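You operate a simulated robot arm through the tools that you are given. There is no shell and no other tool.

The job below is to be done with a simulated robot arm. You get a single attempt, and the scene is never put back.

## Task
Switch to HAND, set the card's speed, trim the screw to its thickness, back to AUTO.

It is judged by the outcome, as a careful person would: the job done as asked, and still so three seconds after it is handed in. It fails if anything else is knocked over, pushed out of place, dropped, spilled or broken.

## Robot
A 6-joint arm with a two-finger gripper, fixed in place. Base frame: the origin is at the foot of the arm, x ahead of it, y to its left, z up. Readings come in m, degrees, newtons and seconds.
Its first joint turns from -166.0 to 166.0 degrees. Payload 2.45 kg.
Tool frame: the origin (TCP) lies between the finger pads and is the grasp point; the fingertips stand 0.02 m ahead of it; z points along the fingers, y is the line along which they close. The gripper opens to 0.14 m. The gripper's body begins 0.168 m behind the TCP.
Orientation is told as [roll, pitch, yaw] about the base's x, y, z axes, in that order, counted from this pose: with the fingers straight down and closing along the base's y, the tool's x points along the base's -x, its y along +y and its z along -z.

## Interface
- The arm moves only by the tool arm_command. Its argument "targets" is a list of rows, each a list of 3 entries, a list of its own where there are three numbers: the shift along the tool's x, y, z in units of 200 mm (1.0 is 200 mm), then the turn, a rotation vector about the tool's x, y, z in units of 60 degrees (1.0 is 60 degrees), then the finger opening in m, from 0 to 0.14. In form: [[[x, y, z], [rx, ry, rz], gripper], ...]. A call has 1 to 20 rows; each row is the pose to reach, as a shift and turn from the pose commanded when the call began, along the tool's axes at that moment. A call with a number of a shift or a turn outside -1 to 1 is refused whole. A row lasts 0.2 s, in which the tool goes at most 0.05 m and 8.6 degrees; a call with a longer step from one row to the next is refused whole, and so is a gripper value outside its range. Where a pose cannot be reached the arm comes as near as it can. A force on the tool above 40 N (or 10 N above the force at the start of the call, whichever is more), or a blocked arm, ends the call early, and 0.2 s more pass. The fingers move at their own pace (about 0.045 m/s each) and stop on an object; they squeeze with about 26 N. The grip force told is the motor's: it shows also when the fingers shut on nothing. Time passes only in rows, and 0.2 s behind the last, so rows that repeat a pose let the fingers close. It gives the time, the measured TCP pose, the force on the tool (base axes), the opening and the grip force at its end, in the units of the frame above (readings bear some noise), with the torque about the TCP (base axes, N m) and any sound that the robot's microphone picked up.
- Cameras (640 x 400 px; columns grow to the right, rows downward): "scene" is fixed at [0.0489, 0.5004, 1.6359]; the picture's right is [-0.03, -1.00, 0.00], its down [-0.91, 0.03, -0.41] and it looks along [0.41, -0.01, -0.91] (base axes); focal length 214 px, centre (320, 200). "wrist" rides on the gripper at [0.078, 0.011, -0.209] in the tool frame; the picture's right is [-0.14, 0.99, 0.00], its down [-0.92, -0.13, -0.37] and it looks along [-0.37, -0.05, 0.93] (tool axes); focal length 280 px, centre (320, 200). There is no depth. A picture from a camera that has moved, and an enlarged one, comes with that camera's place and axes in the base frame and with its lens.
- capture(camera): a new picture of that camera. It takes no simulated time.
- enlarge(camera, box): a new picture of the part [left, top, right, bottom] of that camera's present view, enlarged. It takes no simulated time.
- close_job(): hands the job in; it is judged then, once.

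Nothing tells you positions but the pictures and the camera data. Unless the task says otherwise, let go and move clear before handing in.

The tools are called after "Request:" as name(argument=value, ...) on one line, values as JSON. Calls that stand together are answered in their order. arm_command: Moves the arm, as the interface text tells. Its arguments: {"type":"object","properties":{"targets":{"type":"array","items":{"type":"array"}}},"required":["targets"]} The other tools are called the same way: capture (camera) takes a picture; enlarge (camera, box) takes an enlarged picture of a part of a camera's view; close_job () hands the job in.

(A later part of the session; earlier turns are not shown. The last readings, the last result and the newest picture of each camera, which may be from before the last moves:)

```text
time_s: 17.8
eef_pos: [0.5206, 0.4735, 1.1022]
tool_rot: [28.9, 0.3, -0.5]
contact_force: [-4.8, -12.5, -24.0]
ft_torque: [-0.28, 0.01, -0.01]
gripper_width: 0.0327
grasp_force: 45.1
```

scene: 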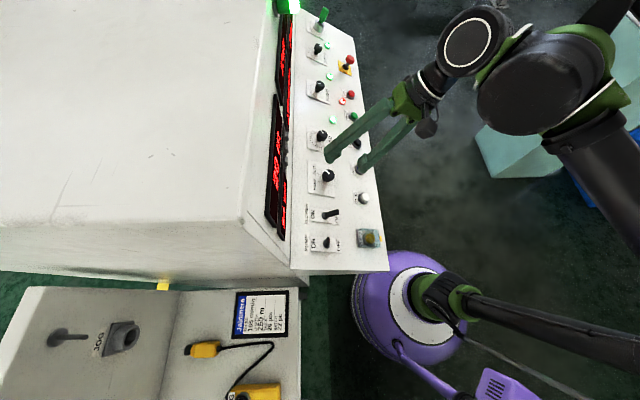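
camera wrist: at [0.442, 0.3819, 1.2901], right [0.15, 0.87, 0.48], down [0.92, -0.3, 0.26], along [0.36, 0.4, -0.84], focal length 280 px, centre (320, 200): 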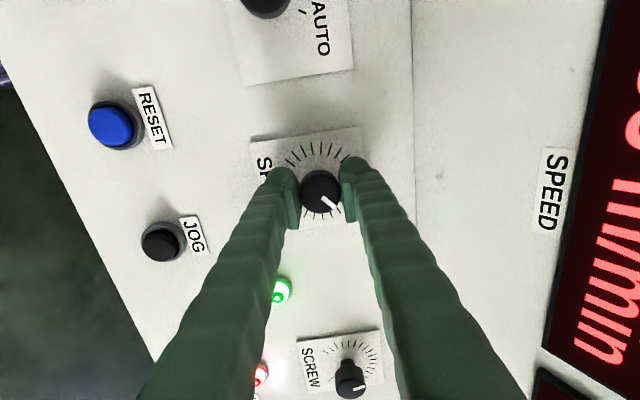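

Request:
arm_command(targets=[[[0, -0.005, 0.005], [0, 0, 0], 0.025], [[0, -0.01, 0.01], [0, 0, 0], 0.025], [[0, -0.01, 0.01], [0, 0, 0], 0.025]])

```text
time_s: 18.5
eef_pos: [0.5199, 0.4735, 1.1007]
tool_rot: [29.2, 0.1, -0.5]
contact_force: [4.4, -2.2, 11.5]
ft_torque: [-0.15, 0.07, 0.05]
gripper_width: 0.0327
grasp_force: 45.2
stopped in row 3: the force on the tool passed its limit at 43 N (the readings are from after the stop); the commanded pose is now the measured one
```

The force is now nearly relieved. I'll turn the SPEED knob counter-clockwise about 20° and read the display.

Request:
arm_command(targets=[[[0, 0, 0], [0, 0, -0.11], 0.025], [[0, 0, 0], [0, 0, -0.22], 0.025], [[0, 0, 0], [0, 0, -0.33], 0.025], [[0, 0, 0], [0, 0, -0.33], 0.025]])

Request:
capture(camera="wrist")

Request:
enlarge(camera="scene", box=[268, 100, 302, 121])

Request:
enlarge(camera="scene", box=[260, 40, 310, 71])

```text
time_s: 19.5
eef_pos: [0.5205, 0.4734, 1.1019]
tool_rot: [27.7, -9.4, 16.9]
contact_force: [0.3, -4.7, 4.9]
ft_torque: [-0.13, -0.08, -0.03]
gripper_width: 0.0324
grasp_force: 44.3
```

```text
taken
camera wrist: at [0.442, 0.3573, 1.2759], right [-0.2, 0.86, 0.48], down [0.91, -0.02, 0.41], along [0.36, 0.52, -0.78], focal length 280 px, centre (320, 200)
```

wrist: 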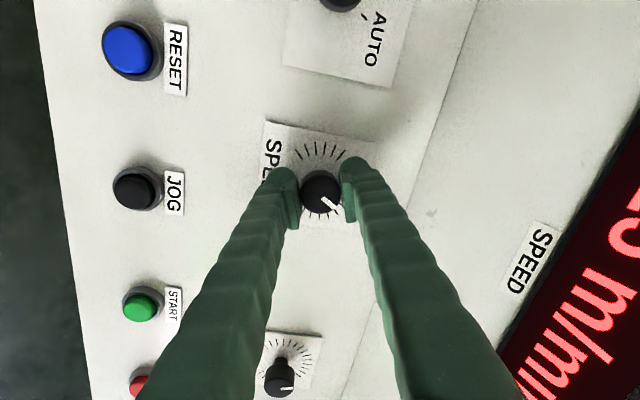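

```text
16.00 times, centred on (285, 110) of scene
camera zoom: at [0.0489, 0.5004, 1.6359], right [-0.03, -1.0, 0.0], down [-0.91, 0.03, -0.41], along [0.41, -0.01, -0.91], focal length 3432 px, centre (880, 1632)
```

zoom: 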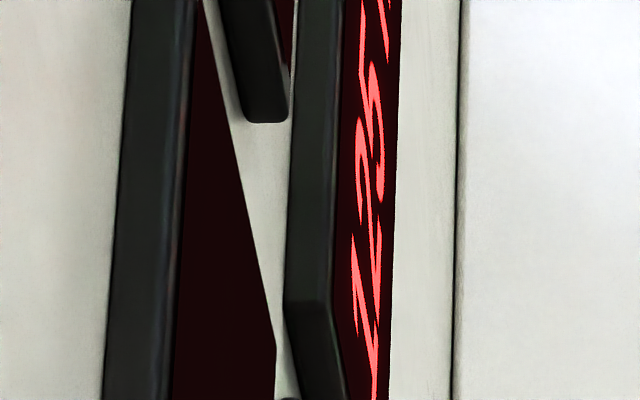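

```text
12.80 times, centred on (285, 56) of scene
camera zoom: at [0.0489, 0.5004, 1.6359], right [-0.03, -1.0, 0.0], down [-0.91, 0.03, -0.41], along [0.41, -0.01, -0.91], focal length 2745 px, centre (768, 2050)
```

zoom: 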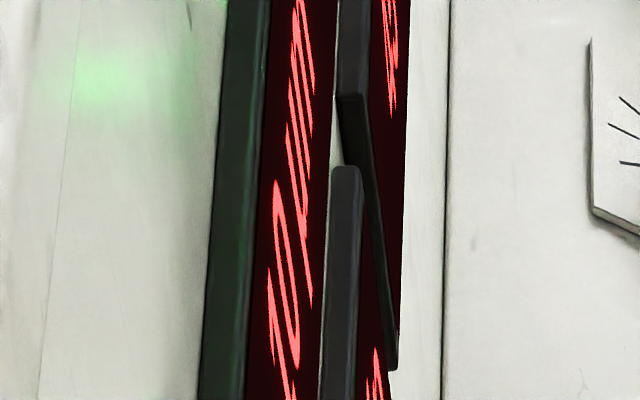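

Request:
enlarge(camera="wrist", box=[540, 100, 640, 300])

Request:
enlarge(camera="wrist", box=[260, 140, 380, 220])

```text
2.00 times, centred on (590, 200) of wrist
camera zoom: at [0.442, 0.3573, 1.2759], right [-0.2, 0.86, 0.48], down [0.91, -0.02, 0.41], along [0.36, 0.52, -0.78], focal length 561 px, centre (-220, 200)
```

zoom: 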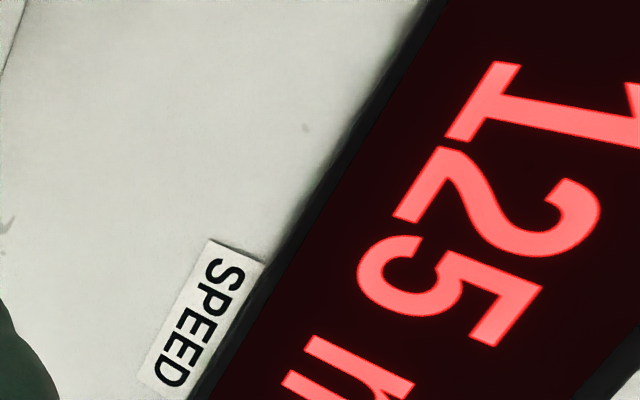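

```text
5.00 times, centred on (320, 180) of wrist
camera zoom: at [0.442, 0.3573, 1.2759], right [-0.2, 0.86, 0.48], down [0.91, -0.02, 0.41], along [0.36, 0.52, -0.78], focal length 1402 px, centre (320, 300)
```

zoom: 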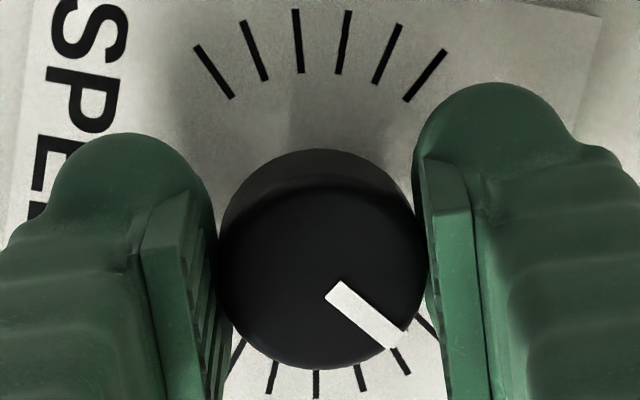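

The display now reads 125, so about 20° gives 10 m/min. I'll turn another 20° the same way.

Request:
arm_command(targets=[[[0, 0, 0], [0, 0, -0.11], 0.025], [[0, 0, 0], [0, 0, -0.22], 0.025], [[0, 0, 0], [0, 0, -0.33], 0.025], [[0, 0, 0], [0, 0, -0.33], 0.025]])

Request:
enlarge(camera="wrist", box=[480, 200, 640, 300])

Request:
enlarge(camera="wrist", box=[260, 140, 380, 220])

Request:
enlarge(camera="scene", box=[268, 100, 302, 121])

```text
time_s: 20.5
eef_pos: [0.5194, 0.4743, 1.1018]
tool_rot: [23.4, -18.0, 35.3]
contact_force: [7.2, -1.6, 3.0]
ft_torque: [-0.01, -0.23, -0.11]
gripper_width: 0.0324
grasp_force: 45.2
```

```text
4.00 times, centred on (560, 250) of wrist
camera zoom: at [0.4518, 0.3351, 1.2633], right [-0.52, 0.75, 0.42], down [0.79, 0.24, 0.56], along [0.32, 0.62, -0.72], focal length 1122 px, centre (-640, 0)
```

zoom: 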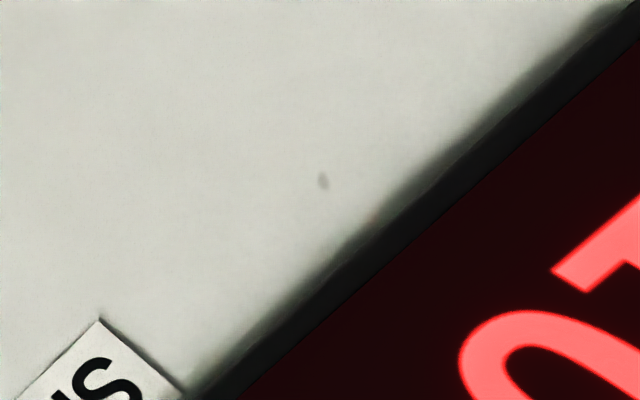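

```text
5.00 times, centred on (320, 180) of wrist
camera zoom: at [0.4518, 0.3351, 1.2633], right [-0.52, 0.75, 0.42], down [0.79, 0.24, 0.56], along [0.32, 0.62, -0.72], focal length 1402 px, centre (320, 300)
```

zoom: 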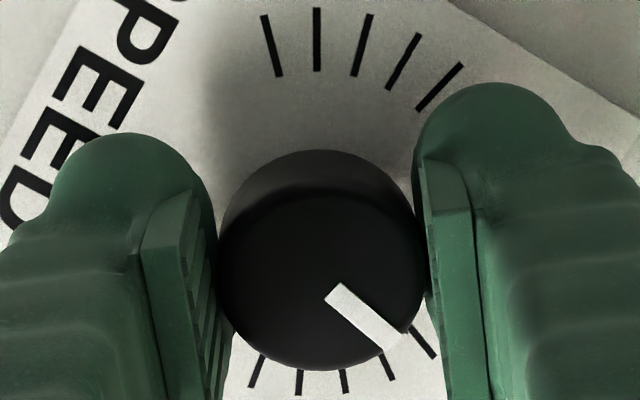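

```text
16.00 times, centred on (285, 110) of scene
camera zoom: at [0.0489, 0.5004, 1.6359], right [-0.03, -1.0, 0.0], down [-0.91, 0.03, -0.41], along [0.41, -0.01, -0.91], focal length 3432 px, centre (880, 1632)
```

zoom: 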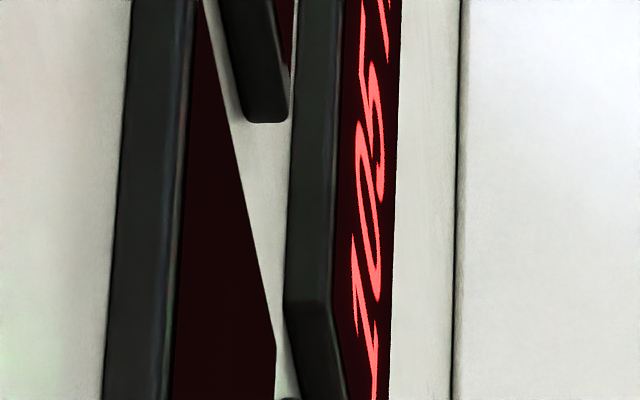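

The scene view seems to show 105 now. Let me confirm it from the wrist camera with a wider box.

Request:
enlarge(camera="wrist", box=[540, 180, 640, 400])

Request:
capture(camera="wrist")

Request:
enlarge(camera="scene", box=[260, 40, 310, 71])

```text
1.82 times, centred on (590, 290) of wrist
camera zoom: at [0.4518, 0.3351, 1.2633], right [-0.52, 0.75, 0.42], down [0.79, 0.24, 0.56], along [0.32, 0.62, -0.72], focal length 510 px, centre (-171, 36)
```

zoom: 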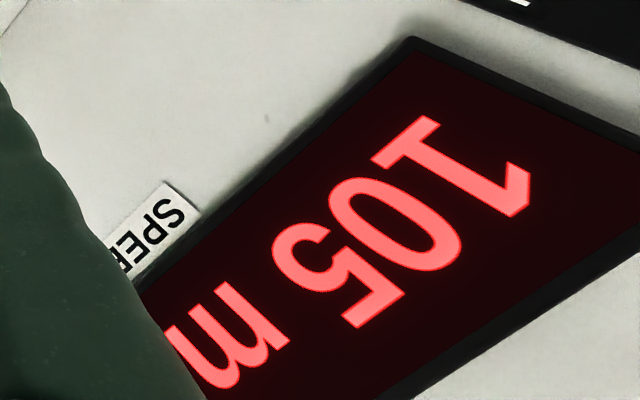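

```text
taken
camera wrist: at [0.4518, 0.3351, 1.2633], right [-0.52, 0.75, 0.42], down [0.79, 0.24, 0.56], along [0.32, 0.62, -0.72], focal length 280 px, centre (320, 200)
```

wrist: 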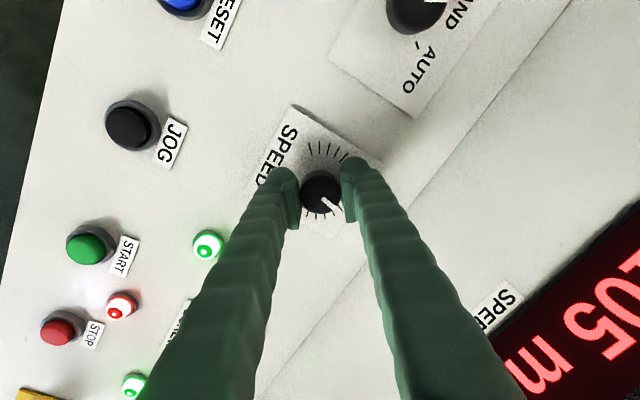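

```text
12.80 times, centred on (285, 56) of scene
camera zoom: at [0.0489, 0.5004, 1.6359], right [-0.03, -1.0, 0.0], down [-0.91, 0.03, -0.41], along [0.41, -0.01, -0.91], focal length 2745 px, centre (768, 2050)
```

zoom: 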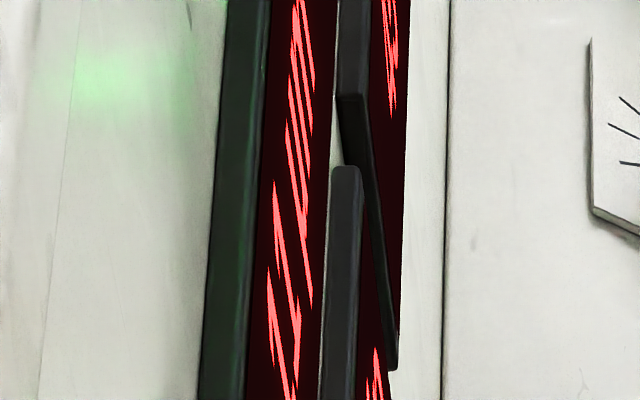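

SPEED reads 105 m/min. The knob seems to click in steps of 10, about 14.2° each, so I'll turn 2.6° more to sit at the click's centre, then release, back off and re-check.

Request:
arm_command(targets=[[[0, 0, 0], [0, 0, -0.043], 0.025], [[0, 0, 0], [0, 0, -0.043], 0.04], [[0, 0, 0], [0, 0, -0.043], 0.07], [[0, 0, 0], [0, 0, -0.043], 0.07], [[0, 0, 0], [0, 0, -0.043], 0.07]])

Request:
arm_command(targets=[[[0, 0, -0.15], [0, 0, 0], 0.07], [[0, 0, -0.3], [0, 0, 0], 0.07], [[0, 0, -0.45], [0, 0, 0], 0.07], [[0, 0, -0.45], [0, 0, 0], 0.07]])

Request:
capture(camera="wrist")

Request:
enlarge(camera="wrist", box=[460, 240, 640, 400])

Request:
enlarge(camera="scene", box=[268, 100, 302, 121])

Request:
enlarge(camera="scene", box=[260, 40, 310, 71])

```text
time_s: 21.7
eef_pos: [0.5191, 0.4745, 1.101]
tool_rot: [22.7, -18.8, 37.8]
contact_force: [0.3, -1.1, 0.1]
ft_torque: [0.0, 0.04, 0.02]
gripper_width: 0.0701
grasp_force: 0.2
```

```text
time_s: 22.7
eef_pos: [0.5185, 0.4305, 1.1803]
tool_rot: [22.6, -18.8, 37.8]
contact_force: [0.4, -0.1, -0.4]
ft_torque: [0.01, -0.01, -0.01]
gripper_width: 0.0703
grasp_force: 0.0
```

```text
taken
camera wrist: at [0.4526, 0.29, 1.3406], right [-0.56, 0.73, 0.4], down [0.77, 0.27, 0.57], along [0.31, 0.63, -0.71], focal length 280 px, centre (320, 200)
```

wrist: 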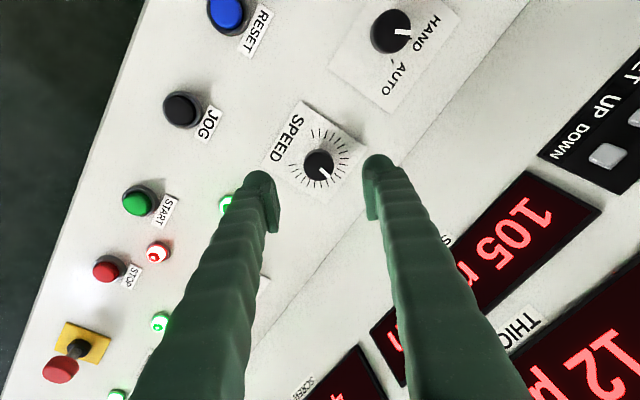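

```text
2.50 times, centred on (550, 320) of wrist
camera zoom: at [0.4526, 0.29, 1.3406], right [-0.56, 0.73, 0.4], down [0.77, 0.27, 0.57], along [0.31, 0.63, -0.71], focal length 701 px, centre (-255, -100)
```

zoom: 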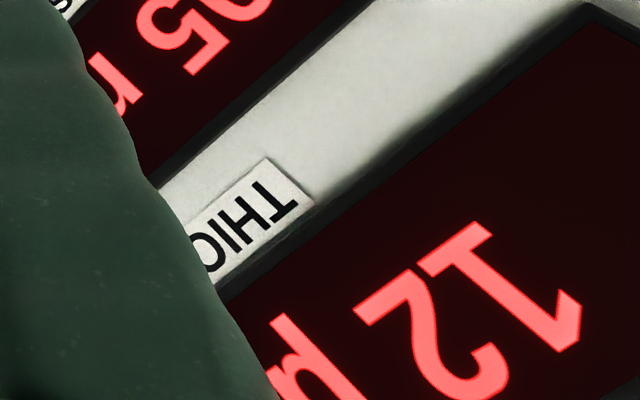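

```text
16.00 times, centred on (285, 110) of scene
camera zoom: at [0.0489, 0.5004, 1.6359], right [-0.03, -1.0, 0.0], down [-0.91, 0.03, -0.41], along [0.41, -0.01, -0.91], focal length 3432 px, centre (880, 1632)
```

zoom: 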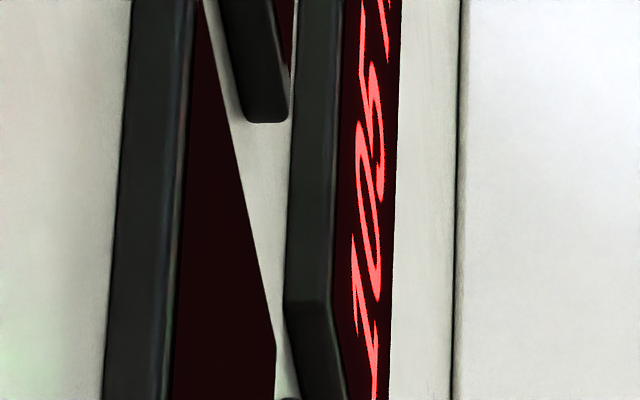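

```text
12.80 times, centred on (285, 56) of scene
camera zoom: at [0.0489, 0.5004, 1.6359], right [-0.03, -1.0, 0.0], down [-0.91, 0.03, -0.41], along [0.41, -0.01, -0.91], focal length 2745 px, centre (768, 2050)
```

zoom: 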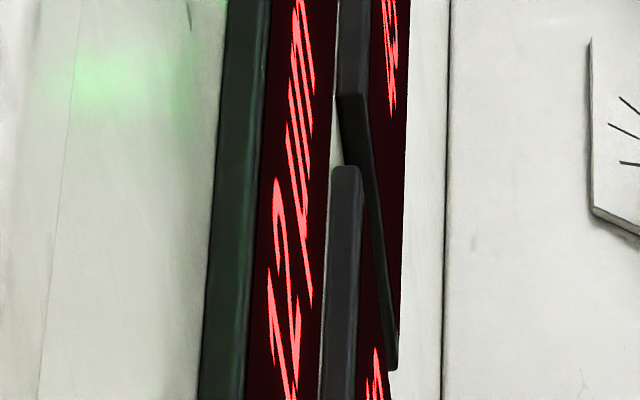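

SPEED is 105, and THICK has drifted up to 12 µm as the lower speed settles. Next is the SCREW knob, about 0.225 m further in x; I'll move there staying clear above the panel.

Request:
arm_command(targets=[[[-0.118, -0.109, 0], [0, 0, 0.1], 0.07], [[-0.237, -0.218, 0], [0, 0, 0.2], 0.07], [[-0.355, -0.326, 0], [0, 0, 0.3], 0.07], [[-0.473, -0.435, 0], [0, 0, 0.4], 0.07], [[-0.591, -0.544, 0], [0, 0, 0.5], 0.07], [[-0.71, -0.653, 0], [0, 0, 0.6], 0.07], [[-0.828, -0.7615, 0], [0, 0, 0.71], 0.07], [[-0.828, -0.7615, 0], [0, 0, 0.71], 0.07]])

Request:
capture(camera="wrist")

Request:
enlarge(camera="wrist", box=[260, 120, 380, 200])

Request:
capture(camera="scene")

```text
time_s: 24.5
eef_pos: [0.7442, 0.4252, 1.1771]
tool_rot: [29.2, 0.6, -0.9]
contact_force: [0.3, -0.4, -1.3]
ft_torque: [0.0, 0.04, 0.02]
gripper_width: 0.0698
grasp_force: 0.2
```

```text
taken
camera wrist: at [0.6662, 0.3344, 1.3658], right [0.16, 0.86, 0.48], down [0.92, -0.31, 0.25], along [0.36, 0.4, -0.84], focal length 280 px, centre (320, 200)
```

wrist: 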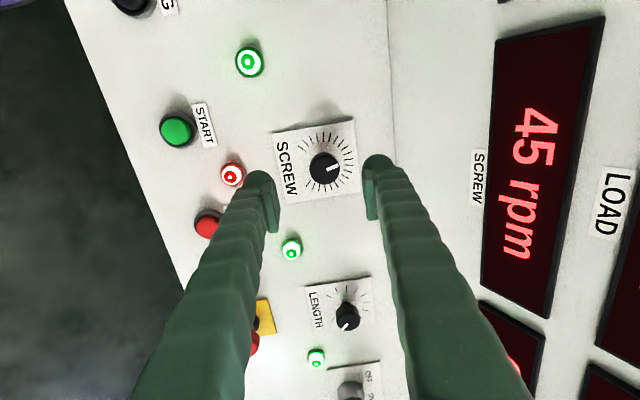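

```text
5.00 times, centred on (320, 160) of wrist
camera zoom: at [0.6662, 0.3344, 1.3658], right [0.16, 0.86, 0.48], down [0.92, -0.31, 0.25], along [0.36, 0.4, -0.84], focal length 1402 px, centre (320, 400)
```

zoom: 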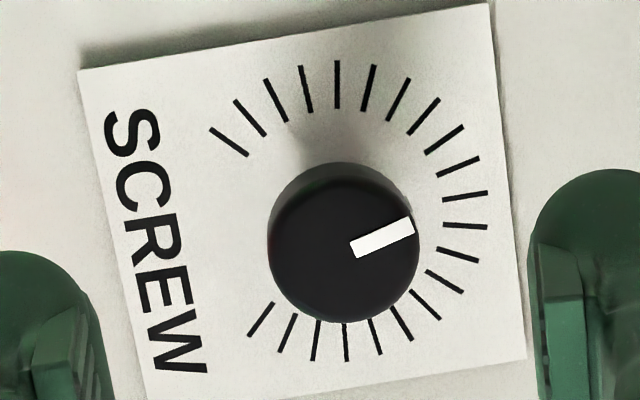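

```text
taken
```

scene: 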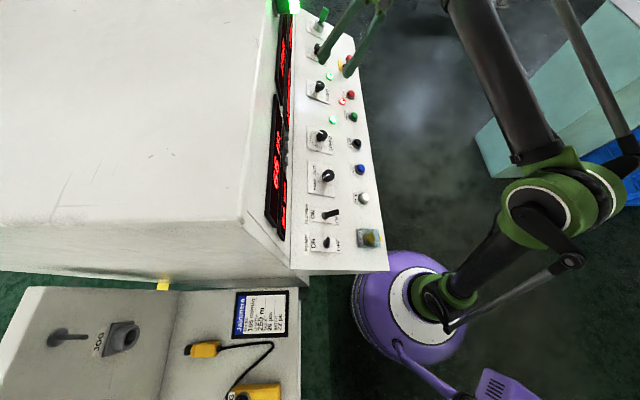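

The SCREW display reads 45 rpm, and its dial steps 5 rpm per 13.5° tick. Since thickness seems to scale as screw over speed (10 µm at 45/135), 20 µm at 105 should need about 70 rpm, or +67.5° clockwise. I'll centre on the knob using two views, then grip at about −40° yaw so there's room to turn.

Request:
arm_command(targets=[[[-0.012, 0.012, 0.09], [0, 0, 0], 0.07], [[-0.0235, 0.023, 0.175], [0, 0, 0], 0.07], [[-0.0235, 0.023, 0.175], [0, 0, 0], 0.07]])

Request:
enlarge(camera="wrist", box=[260, 140, 380, 220])

Request:
arm_command(targets=[[[0, 0, 0], [0, 0, -0.13], 0.07], [[0, 0, 0], [0, 0, -0.26], 0.07], [[0, 0, 0], [0, 0, -0.39], 0.07], [[0, 0, 0], [0, 0, -0.52], 0.07], [[0, 0, 0], [0, 0, -0.65], 0.07], [[0, 0, 0], [0, 0, -0.65], 0.07]])

Request:
enlarge(camera="wrist", box=[260, 140, 380, 220])

Request:
capture(camera="wrist")

```text
time_s: 25.3
eef_pos: [0.7489, 0.4479, 1.1498]
tool_rot: [29.1, 0.3, -0.9]
contact_force: [0.3, 0.6, -0.1]
ft_torque: [0.0, 0.01, -0.02]
gripper_width: 0.0703
grasp_force: 0.1
```

```text
5.00 times, centred on (320, 180) of wrist
camera zoom: at [0.6705, 0.3556, 1.3374], right [0.15, 0.86, 0.48], down [0.92, -0.31, 0.25], along [0.37, 0.4, -0.84], focal length 1402 px, centre (320, 300)
```

zoom: 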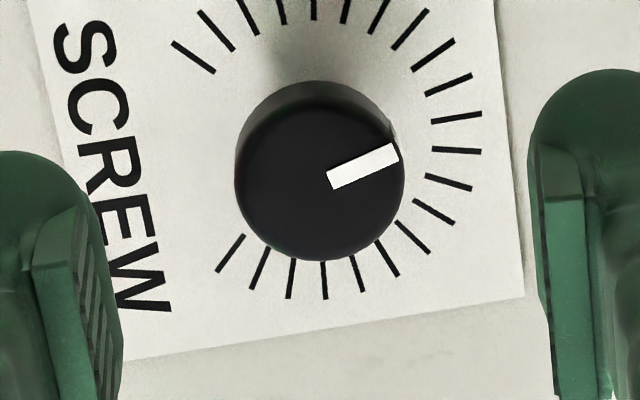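

```text
time_s: 26.7
eef_pos: [0.7484, 0.4481, 1.1481]
tool_rot: [23.7, -17.4, 34.4]
contact_force: [-0.4, 0.1, 0.7]
ft_torque: [0.01, 0.01, -0.03]
gripper_width: 0.0698
grasp_force: 0.1
```

```text
5.00 times, centred on (320, 180) of wrist
camera zoom: at [0.6808, 0.3101, 1.3119], right [-0.5, 0.76, 0.42], down [0.8, 0.23, 0.55], along [0.32, 0.61, -0.72], focal length 1402 px, centre (320, 300)
```

zoom: 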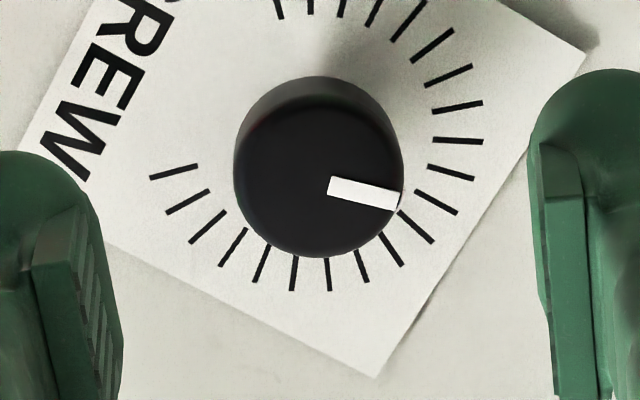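

```text
taken
camera wrist: at [0.6808, 0.3101, 1.3119], right [-0.5, 0.76, 0.42], down [0.8, 0.23, 0.55], along [0.32, 0.61, -0.72], focal length 280 px, centre (320, 200)
```

wrist: 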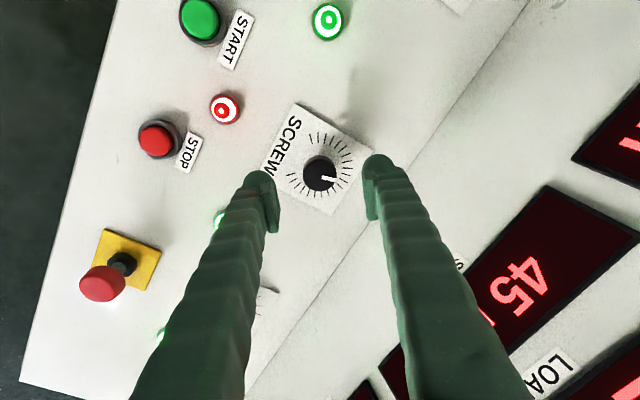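

Both views agree that the SCREW knob is centred to under 1 mm, with its top about 51 mm ahead. I'll descend and grip at this yaw of about −39°.

Request:
arm_command(targets=[[[0, 0, 0.09], [0, 0, 0], 0.07], [[0, 0, 0.18], [0, 0, 0], 0.07], [[0, 0, 0.25], [0, 0, 0], 0.07], [[0, 0, 0.26], [0, 0, 0], 0.07], [[0, 0, 0.26], [0, 0, 0], 0.05], [[0, 0, 0.26], [0, 0, 0], 0.03], [[0, 0, 0.26], [0, 0, 0], 0.025], [[0, 0, 0.26], [0, 0, 0], 0.025], [[0, 0, 0.26], [0, 0, 0], 0.025]])

Request:
enlarge(camera="wrist", box=[240, 140, 400, 240])

Request:
enlarge(camera="scene", box=[270, 30, 390, 130])

```text
time_s: 28.7
eef_pos: [0.7494, 0.4724, 1.1028]
tool_rot: [23.7, -17.5, 34.3]
contact_force: [0.9, -3.5, -6.5]
ft_torque: [-0.14, -0.02, -0.01]
gripper_width: 0.0324
grasp_force: 45.1
```

```text
4.00 times, centred on (320, 190) of wrist
camera zoom: at [0.6814, 0.3357, 1.266], right [-0.5, 0.76, 0.42], down [0.8, 0.23, 0.55], along [0.32, 0.61, -0.72], focal length 1122 px, centre (320, 240)
```

zoom: 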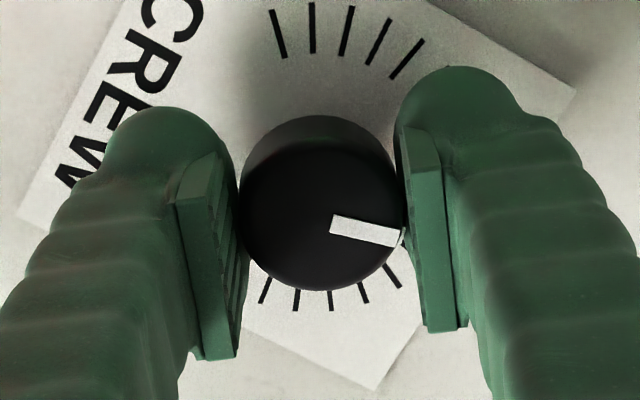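

```text
4.00 times, centred on (330, 80) of scene
camera zoom: at [0.0489, 0.5004, 1.6359], right [-0.03, -1.0, 0.0], down [-0.91, 0.03, -0.41], along [0.41, -0.01, -0.91], focal length 858 px, centre (280, 680)
```

zoom: 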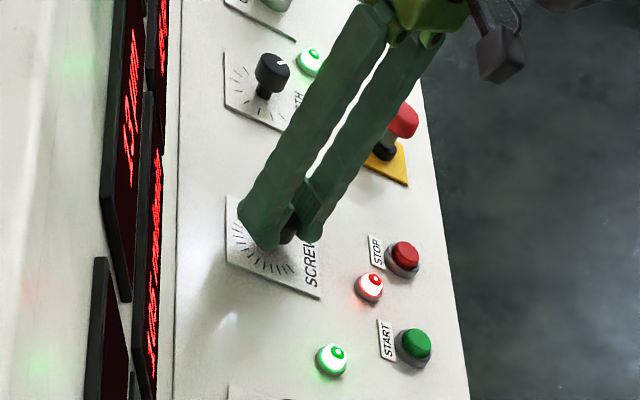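

The grip is well centred with little force. I'll turn clockwise two ticks (+27°) first and check that the display follows.

Request:
arm_command(targets=[[[0, 0, 0], [0, 0, 0.11], 0.025], [[0, 0, 0], [0, 0, 0.22], 0.025], [[0, 0, 0], [0, 0, 0.33], 0.025], [[0, 0, 0], [0, 0, 0.45], 0.025], [[0, 0, 0], [0, 0, 0.45], 0.025]])

Request:
capture(camera="wrist")

Request:
enlarge(camera="wrist", box=[520, 200, 640, 400])

Request:
enlarge(camera="wrist", box=[240, 140, 400, 240])

```text
time_s: 29.9
eef_pos: [0.7496, 0.4721, 1.1034]
tool_rot: [28.8, -5.3, 9.6]
contact_force: [-13.4, -10.6, -29.1]
ft_torque: [-0.34, 0.12, 0.08]
gripper_width: 0.0327
grasp_force: 45.3
```

```text
taken
camera wrist: at [0.6714, 0.3666, 1.2837], right [-0.05, 0.87, 0.49], down [0.93, -0.14, 0.35], along [0.37, 0.47, -0.8], focal length 280 px, centre (320, 200)
```

wrist: 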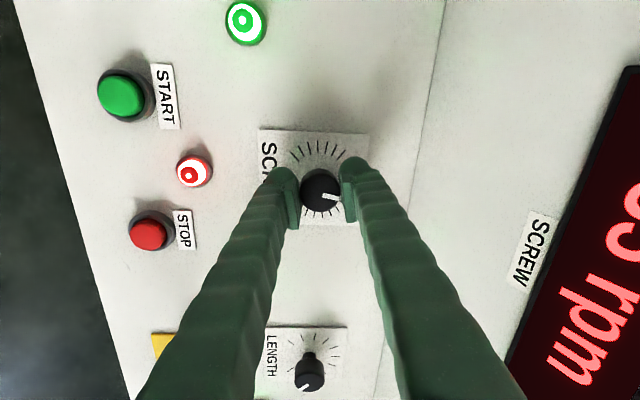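

```text
2.00 times, centred on (580, 300) of wrist
camera zoom: at [0.6714, 0.3666, 1.2837], right [-0.05, 0.87, 0.49], down [0.93, -0.14, 0.35], along [0.37, 0.47, -0.8], focal length 561 px, centre (-200, 0)
```

zoom: 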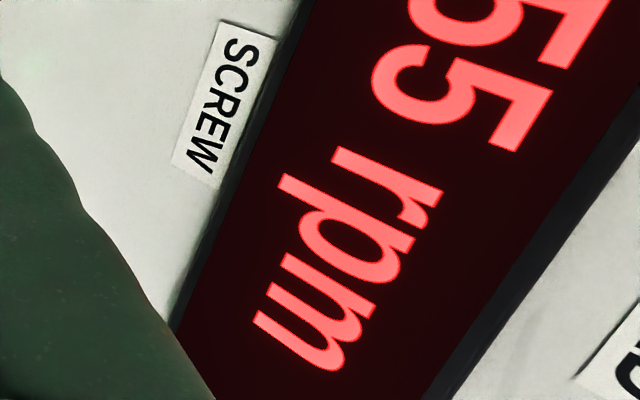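

```text
4.00 times, centred on (320, 190) of wrist
camera zoom: at [0.6714, 0.3666, 1.2837], right [-0.05, 0.87, 0.49], down [0.93, -0.14, 0.35], along [0.37, 0.47, -0.8], focal length 1122 px, centre (320, 240)
```

zoom: 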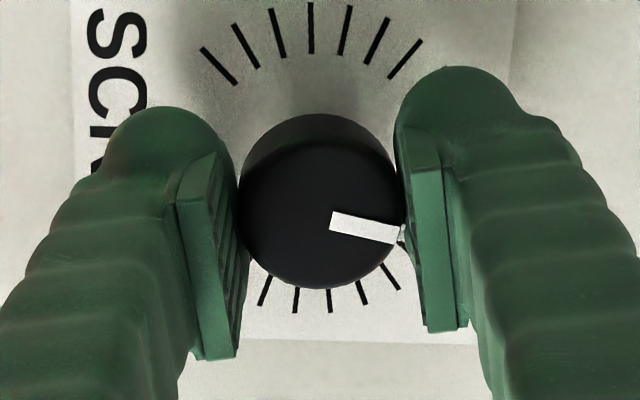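

SCREW now reads 55 rpm and follows the turn. There's side force and a torque about x of −0.34 Nm, which suggests the panel is tilted a bit less than my tool. I'll ease the tool tilt down by about 2° to relieve it.

Request:
arm_command(targets=[[[0, 0, 0], [0.016, 0.0035, 0], 0.025], [[0, 0, 0], [0.0326, 0.007, 0], 0.025], [[0, 0, 0], [0.0326, 0.007, 0], 0.025]])

```text
time_s: 30.7
eef_pos: [0.7504, 0.4723, 1.1035]
tool_rot: [26.8, -4.9, 9.6]
contact_force: [6.7, -1.1, -2.7]
ft_torque: [-0.09, -0.15, -0.05]
gripper_width: 0.0327
grasp_force: 45.2
```

Forces have dropped to a few newtons, so that tilt matches. I'll continue clockwise two more ticks (+27°).

Request:
arm_command(targets=[[[0, 0, 0], [0, 0, 0.11], 0.025], [[0, 0, 0], [0, 0, 0.22], 0.025], [[0, 0, 0], [0, 0, 0.33], 0.025], [[0, 0, 0], [0, 0, 0.45], 0.025], [[0, 0, 0], [0, 0, 0.45], 0.025]])

Request:
enlarge(camera="wrist", box=[520, 60, 640, 260])

Request:
enlarge(camera="wrist", box=[240, 140, 400, 240])

Request:
enlarge(camera="scene", box=[260, 40, 310, 71])

```text
time_s: 31.9
eef_pos: [0.7512, 0.4731, 1.1036]
tool_rot: [26.2, 7.3, -14.4]
contact_force: [17.2, 5.0, 7.8]
ft_torque: [0.09, -0.2, -0.09]
gripper_width: 0.0326
grasp_force: 44.7
```

```text
2.00 times, centred on (580, 160) of wrist
camera zoom: at [0.6781, 0.4048, 1.3042], right [0.41, 0.81, 0.42], down [0.85, -0.5, 0.16], along [0.34, 0.29, -0.9], focal length 561 px, centre (-200, 280)
```

zoom: 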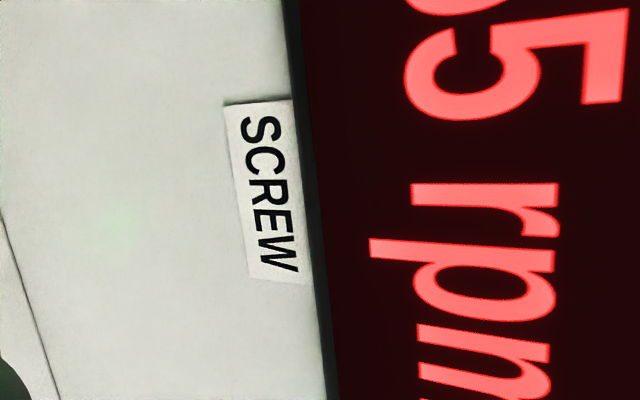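

```text
4.00 times, centred on (320, 190) of wrist
camera zoom: at [0.6781, 0.4048, 1.3042], right [0.41, 0.81, 0.42], down [0.85, -0.5, 0.16], along [0.34, 0.29, -0.9], focal length 1122 px, centre (320, 240)
```

zoom: 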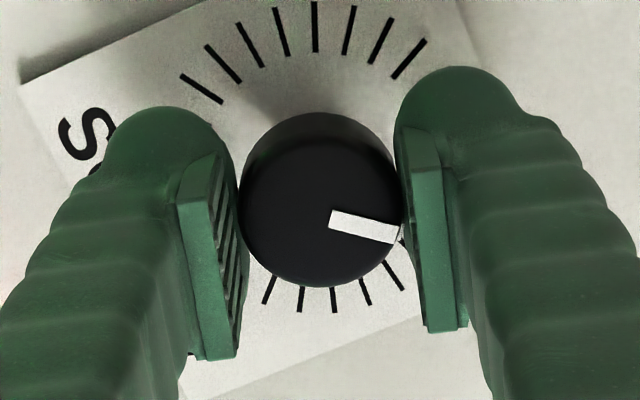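

```text
12.80 times, centred on (285, 56) of scene
camera zoom: at [0.0489, 0.5004, 1.6359], right [-0.03, -1.0, 0.0], down [-0.91, 0.03, -0.41], along [0.41, -0.01, -0.91], focal length 2745 px, centre (768, 2050)
```

zoom: 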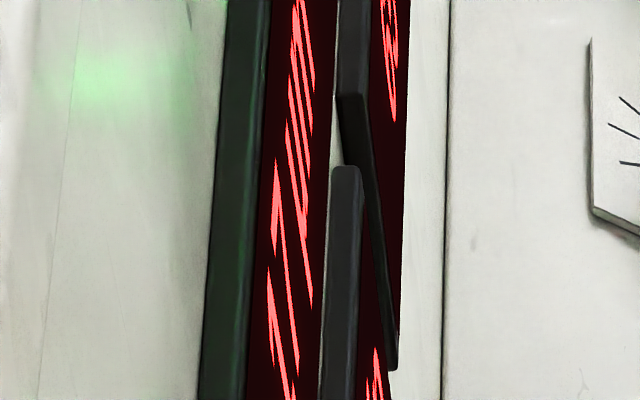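

The screw is at 65 and THICK is climbing (about 14). One more tick of +13.5° should give 70 rpm.

Request:
arm_command(targets=[[[0, 0, 0], [0, 0, 0.11], 0.025], [[0, 0, 0], [0, 0, 0.225], 0.025], [[0, 0, 0], [0, 0, 0.225], 0.025]])

Request:
enlarge(camera="wrist", box=[540, -20, 640, 180])

Request:
capture(camera="wrist")

Request:
enlarge(camera="scene", box=[260, 40, 310, 71])

```text
time_s: 32.7
eef_pos: [0.7505, 0.4729, 1.1039]
tool_rot: [24.1, 13.0, -26.8]
contact_force: [25.9, 8.0, 14.2]
ft_torque: [0.1, -0.35, -0.18]
gripper_width: 0.0327
grasp_force: 44.9
```

```text
refused: -20 is not a number from 0 to 400
```

```text
taken
camera wrist: at [0.6874, 0.4189, 1.3114], right [0.61, 0.71, 0.36], down [0.74, -0.67, 0.07], along [0.29, 0.23, -0.93], focal length 280 px, centre (320, 200)
```

wrist: 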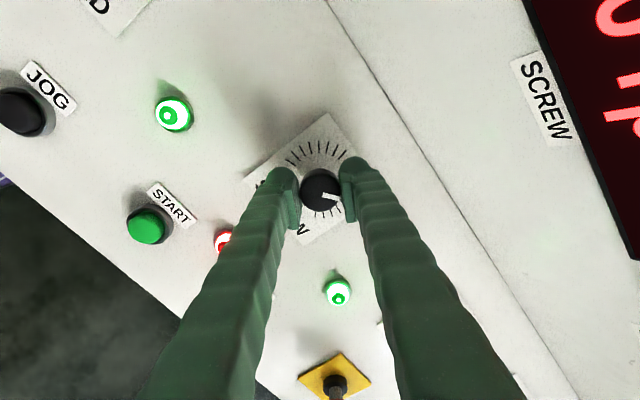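

```text
12.80 times, centred on (285, 56) of scene
camera zoom: at [0.0489, 0.5004, 1.6359], right [-0.03, -1.0, 0.0], down [-0.91, 0.03, -0.41], along [0.41, -0.01, -0.91], focal length 2745 px, centre (768, 2050)
```

zoom: 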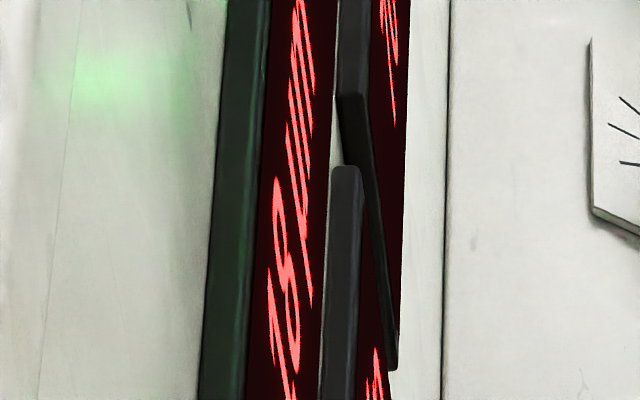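

Request:
enlarge(camera="wrist", box=[540, 0, 640, 100])

Request:
enlarge(camera="scene", box=[270, 50, 304, 71])

Request:
enlarge(camera="scene", box=[276, 65, 300, 80])

```text
4.00 times, centred on (590, 50) of wrist
camera zoom: at [0.6874, 0.4189, 1.3114], right [0.61, 0.71, 0.36], down [0.74, -0.67, 0.07], along [0.29, 0.23, -0.93], focal length 1122 px, centre (-760, 800)
```

zoom: 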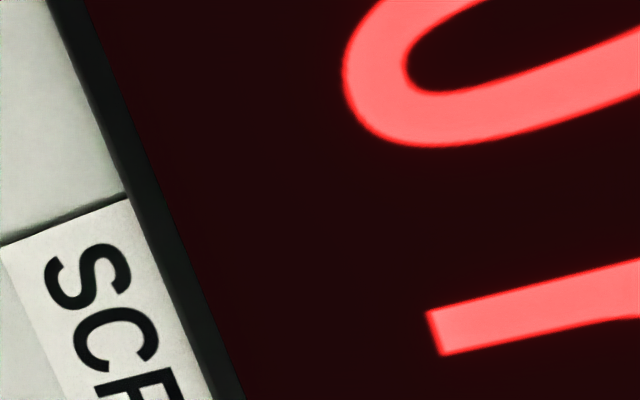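

```text
16.00 times, centred on (287, 60) of scene
camera zoom: at [0.0489, 0.5004, 1.6359], right [-0.03, -1.0, 0.0], down [-0.91, 0.03, -0.41], along [0.41, -0.01, -0.91], focal length 3432 px, centre (848, 2432)
```

zoom: 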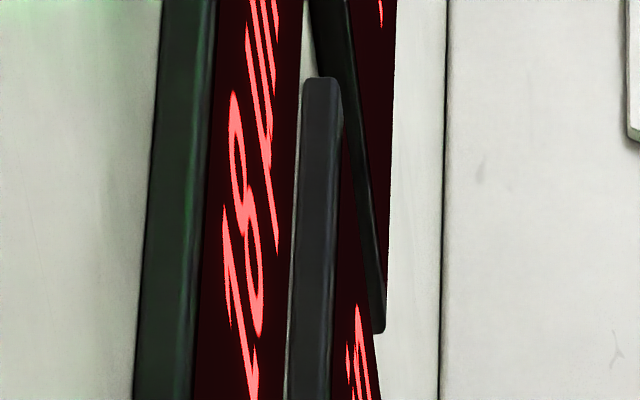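

```text
16.00 times, centred on (288, 72) of scene
camera zoom: at [0.0489, 0.5004, 1.6359], right [-0.03, -1.0, 0.0], down [-0.91, 0.03, -0.41], along [0.41, -0.01, -0.91], focal length 3432 px, centre (832, 2240)
```

zoom: 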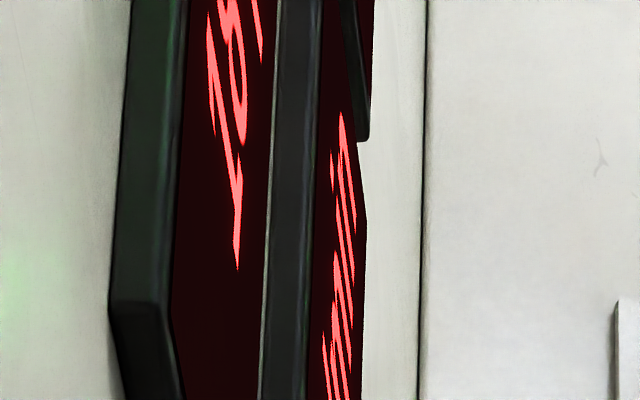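

The last digit is 0, so the screw should be at 70 rpm, and THICK is still rising with lag (15–16 now). I'll release, back off and watch THICK settle.

Request:
arm_command(targets=[[[0, 0, 0], [0, 0, 0], 0.04], [[0, 0, 0], [0, 0, 0], 0.07], [[0, 0, 0], [0, 0, 0], 0.07], [[0, 0, 0], [0, 0, 0], 0.07]])

Request:
arm_command(targets=[[[0, 0, -0.15], [0, 0, 0], 0.07], [[0, 0, -0.3], [0, 0, 0], 0.07], [[0, 0, -0.45], [0, 0, 0], 0.07], [[0, 0, -0.55], [0, 0, 0], 0.07], [[0, 0, -0.55], [0, 0, 0], 0.07]])

Request:
capture(camera="wrist")

Request:
enlarge(camera="wrist", box=[440, 0, 640, 200])

Request:
enlarge(camera="scene", box=[270, 50, 304, 71])

Request:
enlarge(camera="wrist", box=[260, 120, 380, 200])

```text
time_s: 33.7
eef_pos: [0.7488, 0.472, 1.104]
tool_rot: [24.1, 13.0, -26.7]
contact_force: [0.4, -1.0, 0.4]
ft_torque: [0.01, 0.05, -0.02]
gripper_width: 0.0699
grasp_force: 0.0
```

```text
time_s: 34.9
eef_pos: [0.7497, 0.4238, 1.2019]
tool_rot: [24.2, 12.9, -26.6]
contact_force: [-0.2, -0.5, 0.1]
ft_torque: [0.0, 0.02, 0.01]
gripper_width: 0.0702
grasp_force: 0.0
```

```text
taken
camera wrist: at [0.687, 0.3704, 1.4094], right [0.61, 0.71, 0.36], down [0.74, -0.67, 0.07], along [0.29, 0.23, -0.93], focal length 280 px, centre (320, 200)
```

wrist: 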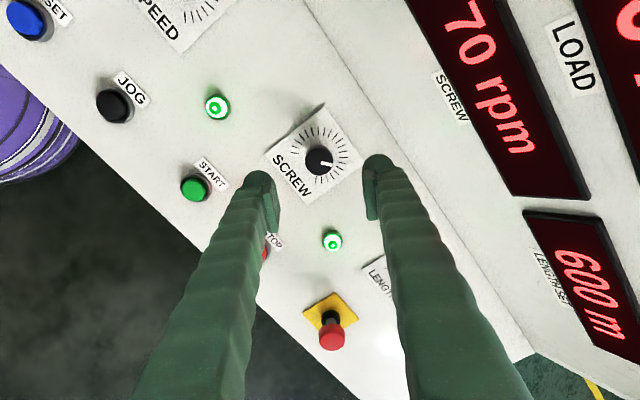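

```text
2.00 times, centred on (540, 100) of wrist
camera zoom: at [0.687, 0.3704, 1.4094], right [0.61, 0.71, 0.36], down [0.74, -0.67, 0.07], along [0.29, 0.23, -0.93], focal length 561 px, centre (-120, 400)
```

zoom: 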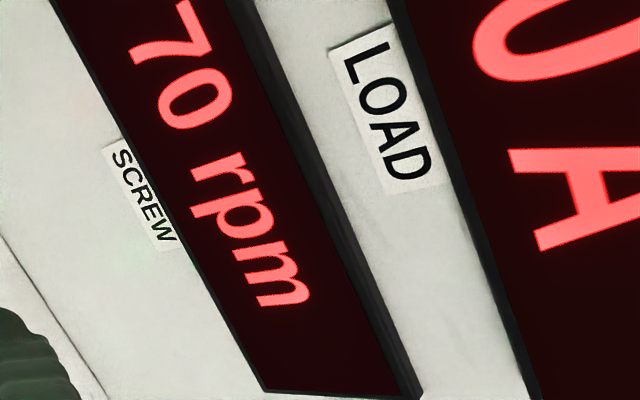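

```text
16.00 times, centred on (287, 60) of scene
camera zoom: at [0.0489, 0.5004, 1.6359], right [-0.03, -1.0, 0.0], down [-0.91, 0.03, -0.41], along [0.41, -0.01, -0.91], focal length 3432 px, centre (848, 2432)
```

zoom: 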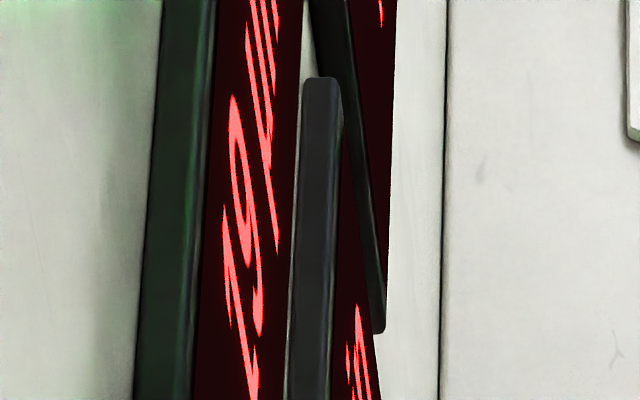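

```text
5.00 times, centred on (320, 160) of wrist
camera zoom: at [0.687, 0.3704, 1.4094], right [0.61, 0.71, 0.36], down [0.74, -0.67, 0.07], along [0.29, 0.23, -0.93], focal length 1402 px, centre (320, 400)
```

zoom: 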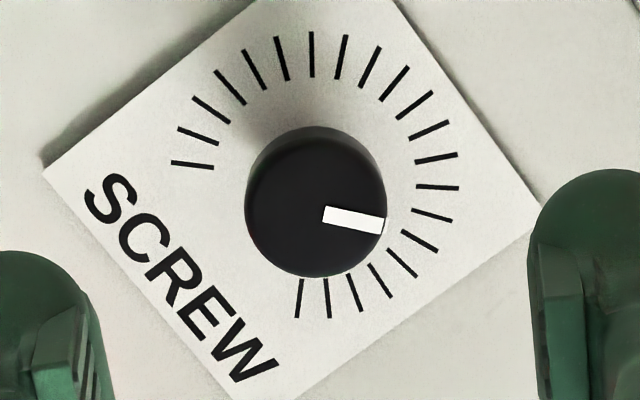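

SCREW reads 70 rpm and THICK is at 19 and still settling toward 20. Meanwhile I'll travel back toward the mode knob in two legs, well above the panel, leaving the thickness to settle before switching back.

Request:
arm_command(targets=[[[0.16, -0.0987, 0], [0, 0, 0], 0.07], [[0.32, -0.1974, 0], [0, 0, 0], 0.07], [[0.48, -0.296, 0], [0, 0, 0], 0.07], [[0.64, -0.395, 0], [0, 0, 0], 0.07], [[0.796, -0.4935, 0], [0, 0, 0], 0.07], [[0.796, -0.4935, 0], [0, 0, 0], 0.07]])

Request:
enlarge(camera="scene", box=[270, 50, 304, 71])

Request:
enlarge(camera="scene", box=[268, 100, 302, 121])

Request:
capture(camera="wrist")

```text
time_s: 36.3
eef_pos: [0.563, 0.4149, 1.1978]
tool_rot: [24.1, 13.0, -26.7]
contact_force: [0.2, -0.8, 0.1]
ft_torque: [0.03, 0.01, 0.01]
gripper_width: 0.0702
grasp_force: 0.2
```

```text
16.00 times, centred on (287, 60) of scene
camera zoom: at [0.0489, 0.5004, 1.6359], right [-0.03, -1.0, 0.0], down [-0.91, 0.03, -0.41], along [0.41, -0.01, -0.91], focal length 3432 px, centre (848, 2432)
```

zoom: 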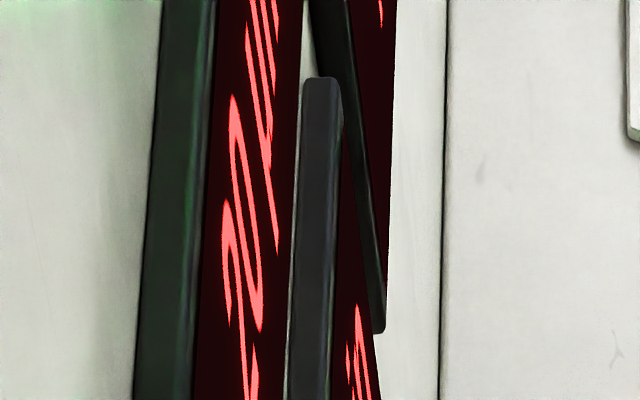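

```text
16.00 times, centred on (285, 110) of scene
camera zoom: at [0.0489, 0.5004, 1.6359], right [-0.03, -1.0, 0.0], down [-0.91, 0.03, -0.41], along [0.41, -0.01, -0.91], focal length 3432 px, centre (880, 1632)
```

zoom: 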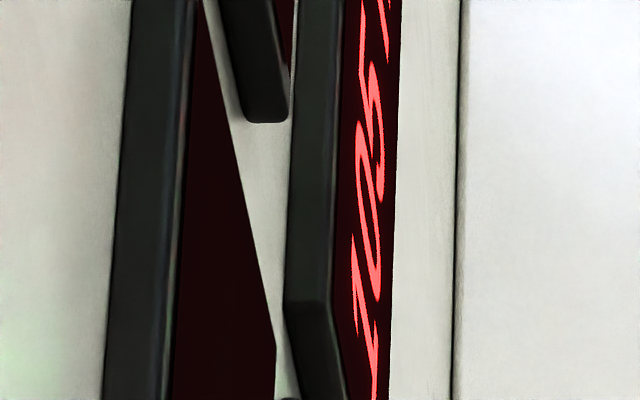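

```text
taken
camera wrist: at [0.4997, 0.3614, 1.4055], right [0.61, 0.71, 0.36], down [0.74, -0.67, 0.07], along [0.29, 0.23, -0.93], focal length 280 px, centre (320, 200)
```

wrist: 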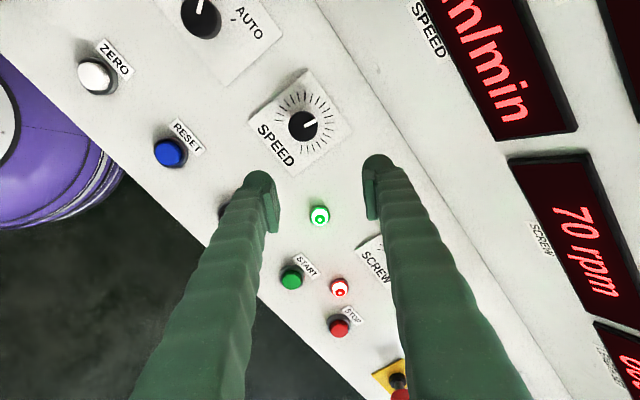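

THICK now reads 20 µm, with SPEED 105 and SCREW 70. I'll finish the travel to above the mode knob, turning the tool to about −30° so there's room for the +60° turn.

Request:
arm_command(targets=[[[0.1, -0.061, 0], [0, 0, -0.124], 0.07], [[0.2, -0.122, 0], [0, 0, -0.247], 0.07], [[0.3, -0.183, 0.01], [0, 0, -0.371], 0.07], [[0.4, -0.244, 0.02], [0, 0, -0.494], 0.07], [[0.5, -0.305, 0.03], [0, 0, -0.618], 0.07], [[0.6, -0.366, 0.04], [0, 0, -0.741], 0.07], [[0.7, -0.427, 0.05], [0, 0, -0.865], 0.07], [[0.8025, -0.4875, 0.05], [0, 0, -0.988], 0.07], [[0.8025, -0.4875, 0.05], [0, 0, -0.988], 0.07]])

Request:
capture(camera="wrist")

Request:
enlarge(camera="wrist", box=[260, 120, 380, 200])

Request:
enlarge(camera="scene", box=[270, 50, 304, 71])

```text
time_s: 38.3
eef_pos: [0.376, 0.4157, 1.1857]
tool_rot: [24.0, -13.2, 27.1]
contact_force: [-0.7, 0.4, -0.2]
ft_torque: [-0.02, 0.01, 0.01]
gripper_width: 0.0702
grasp_force: 0.1
```

```text
taken
camera wrist: at [0.3024, 0.2932, 1.3578], right [-0.37, 0.83, 0.42], down [0.86, 0.14, 0.49], along [0.34, 0.55, -0.76], focal length 280 px, centre (320, 200)
```

wrist: 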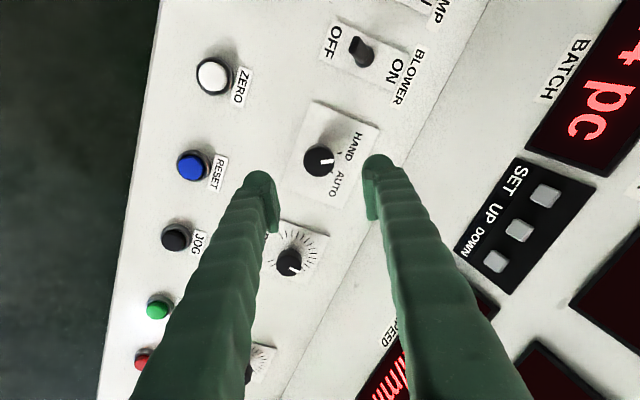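

```text
5.00 times, centred on (320, 160) of wrist
camera zoom: at [0.3024, 0.2932, 1.3578], right [-0.37, 0.83, 0.42], down [0.86, 0.14, 0.49], along [0.34, 0.55, -0.76], focal length 1402 px, centre (320, 400)
```

zoom: 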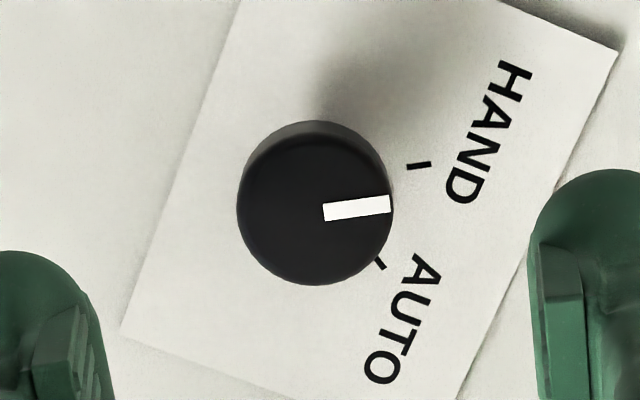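

```text
16.00 times, centred on (287, 60) of scene
camera zoom: at [0.0489, 0.5004, 1.6359], right [-0.03, -1.0, 0.0], down [-0.91, 0.03, -0.41], along [0.41, -0.01, -0.91], focal length 3432 px, centre (848, 2432)
```

zoom: 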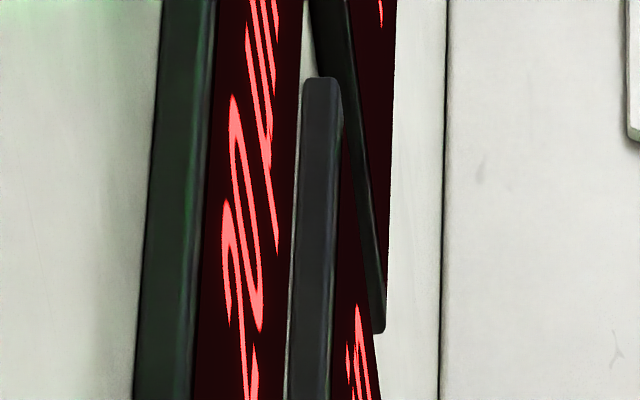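

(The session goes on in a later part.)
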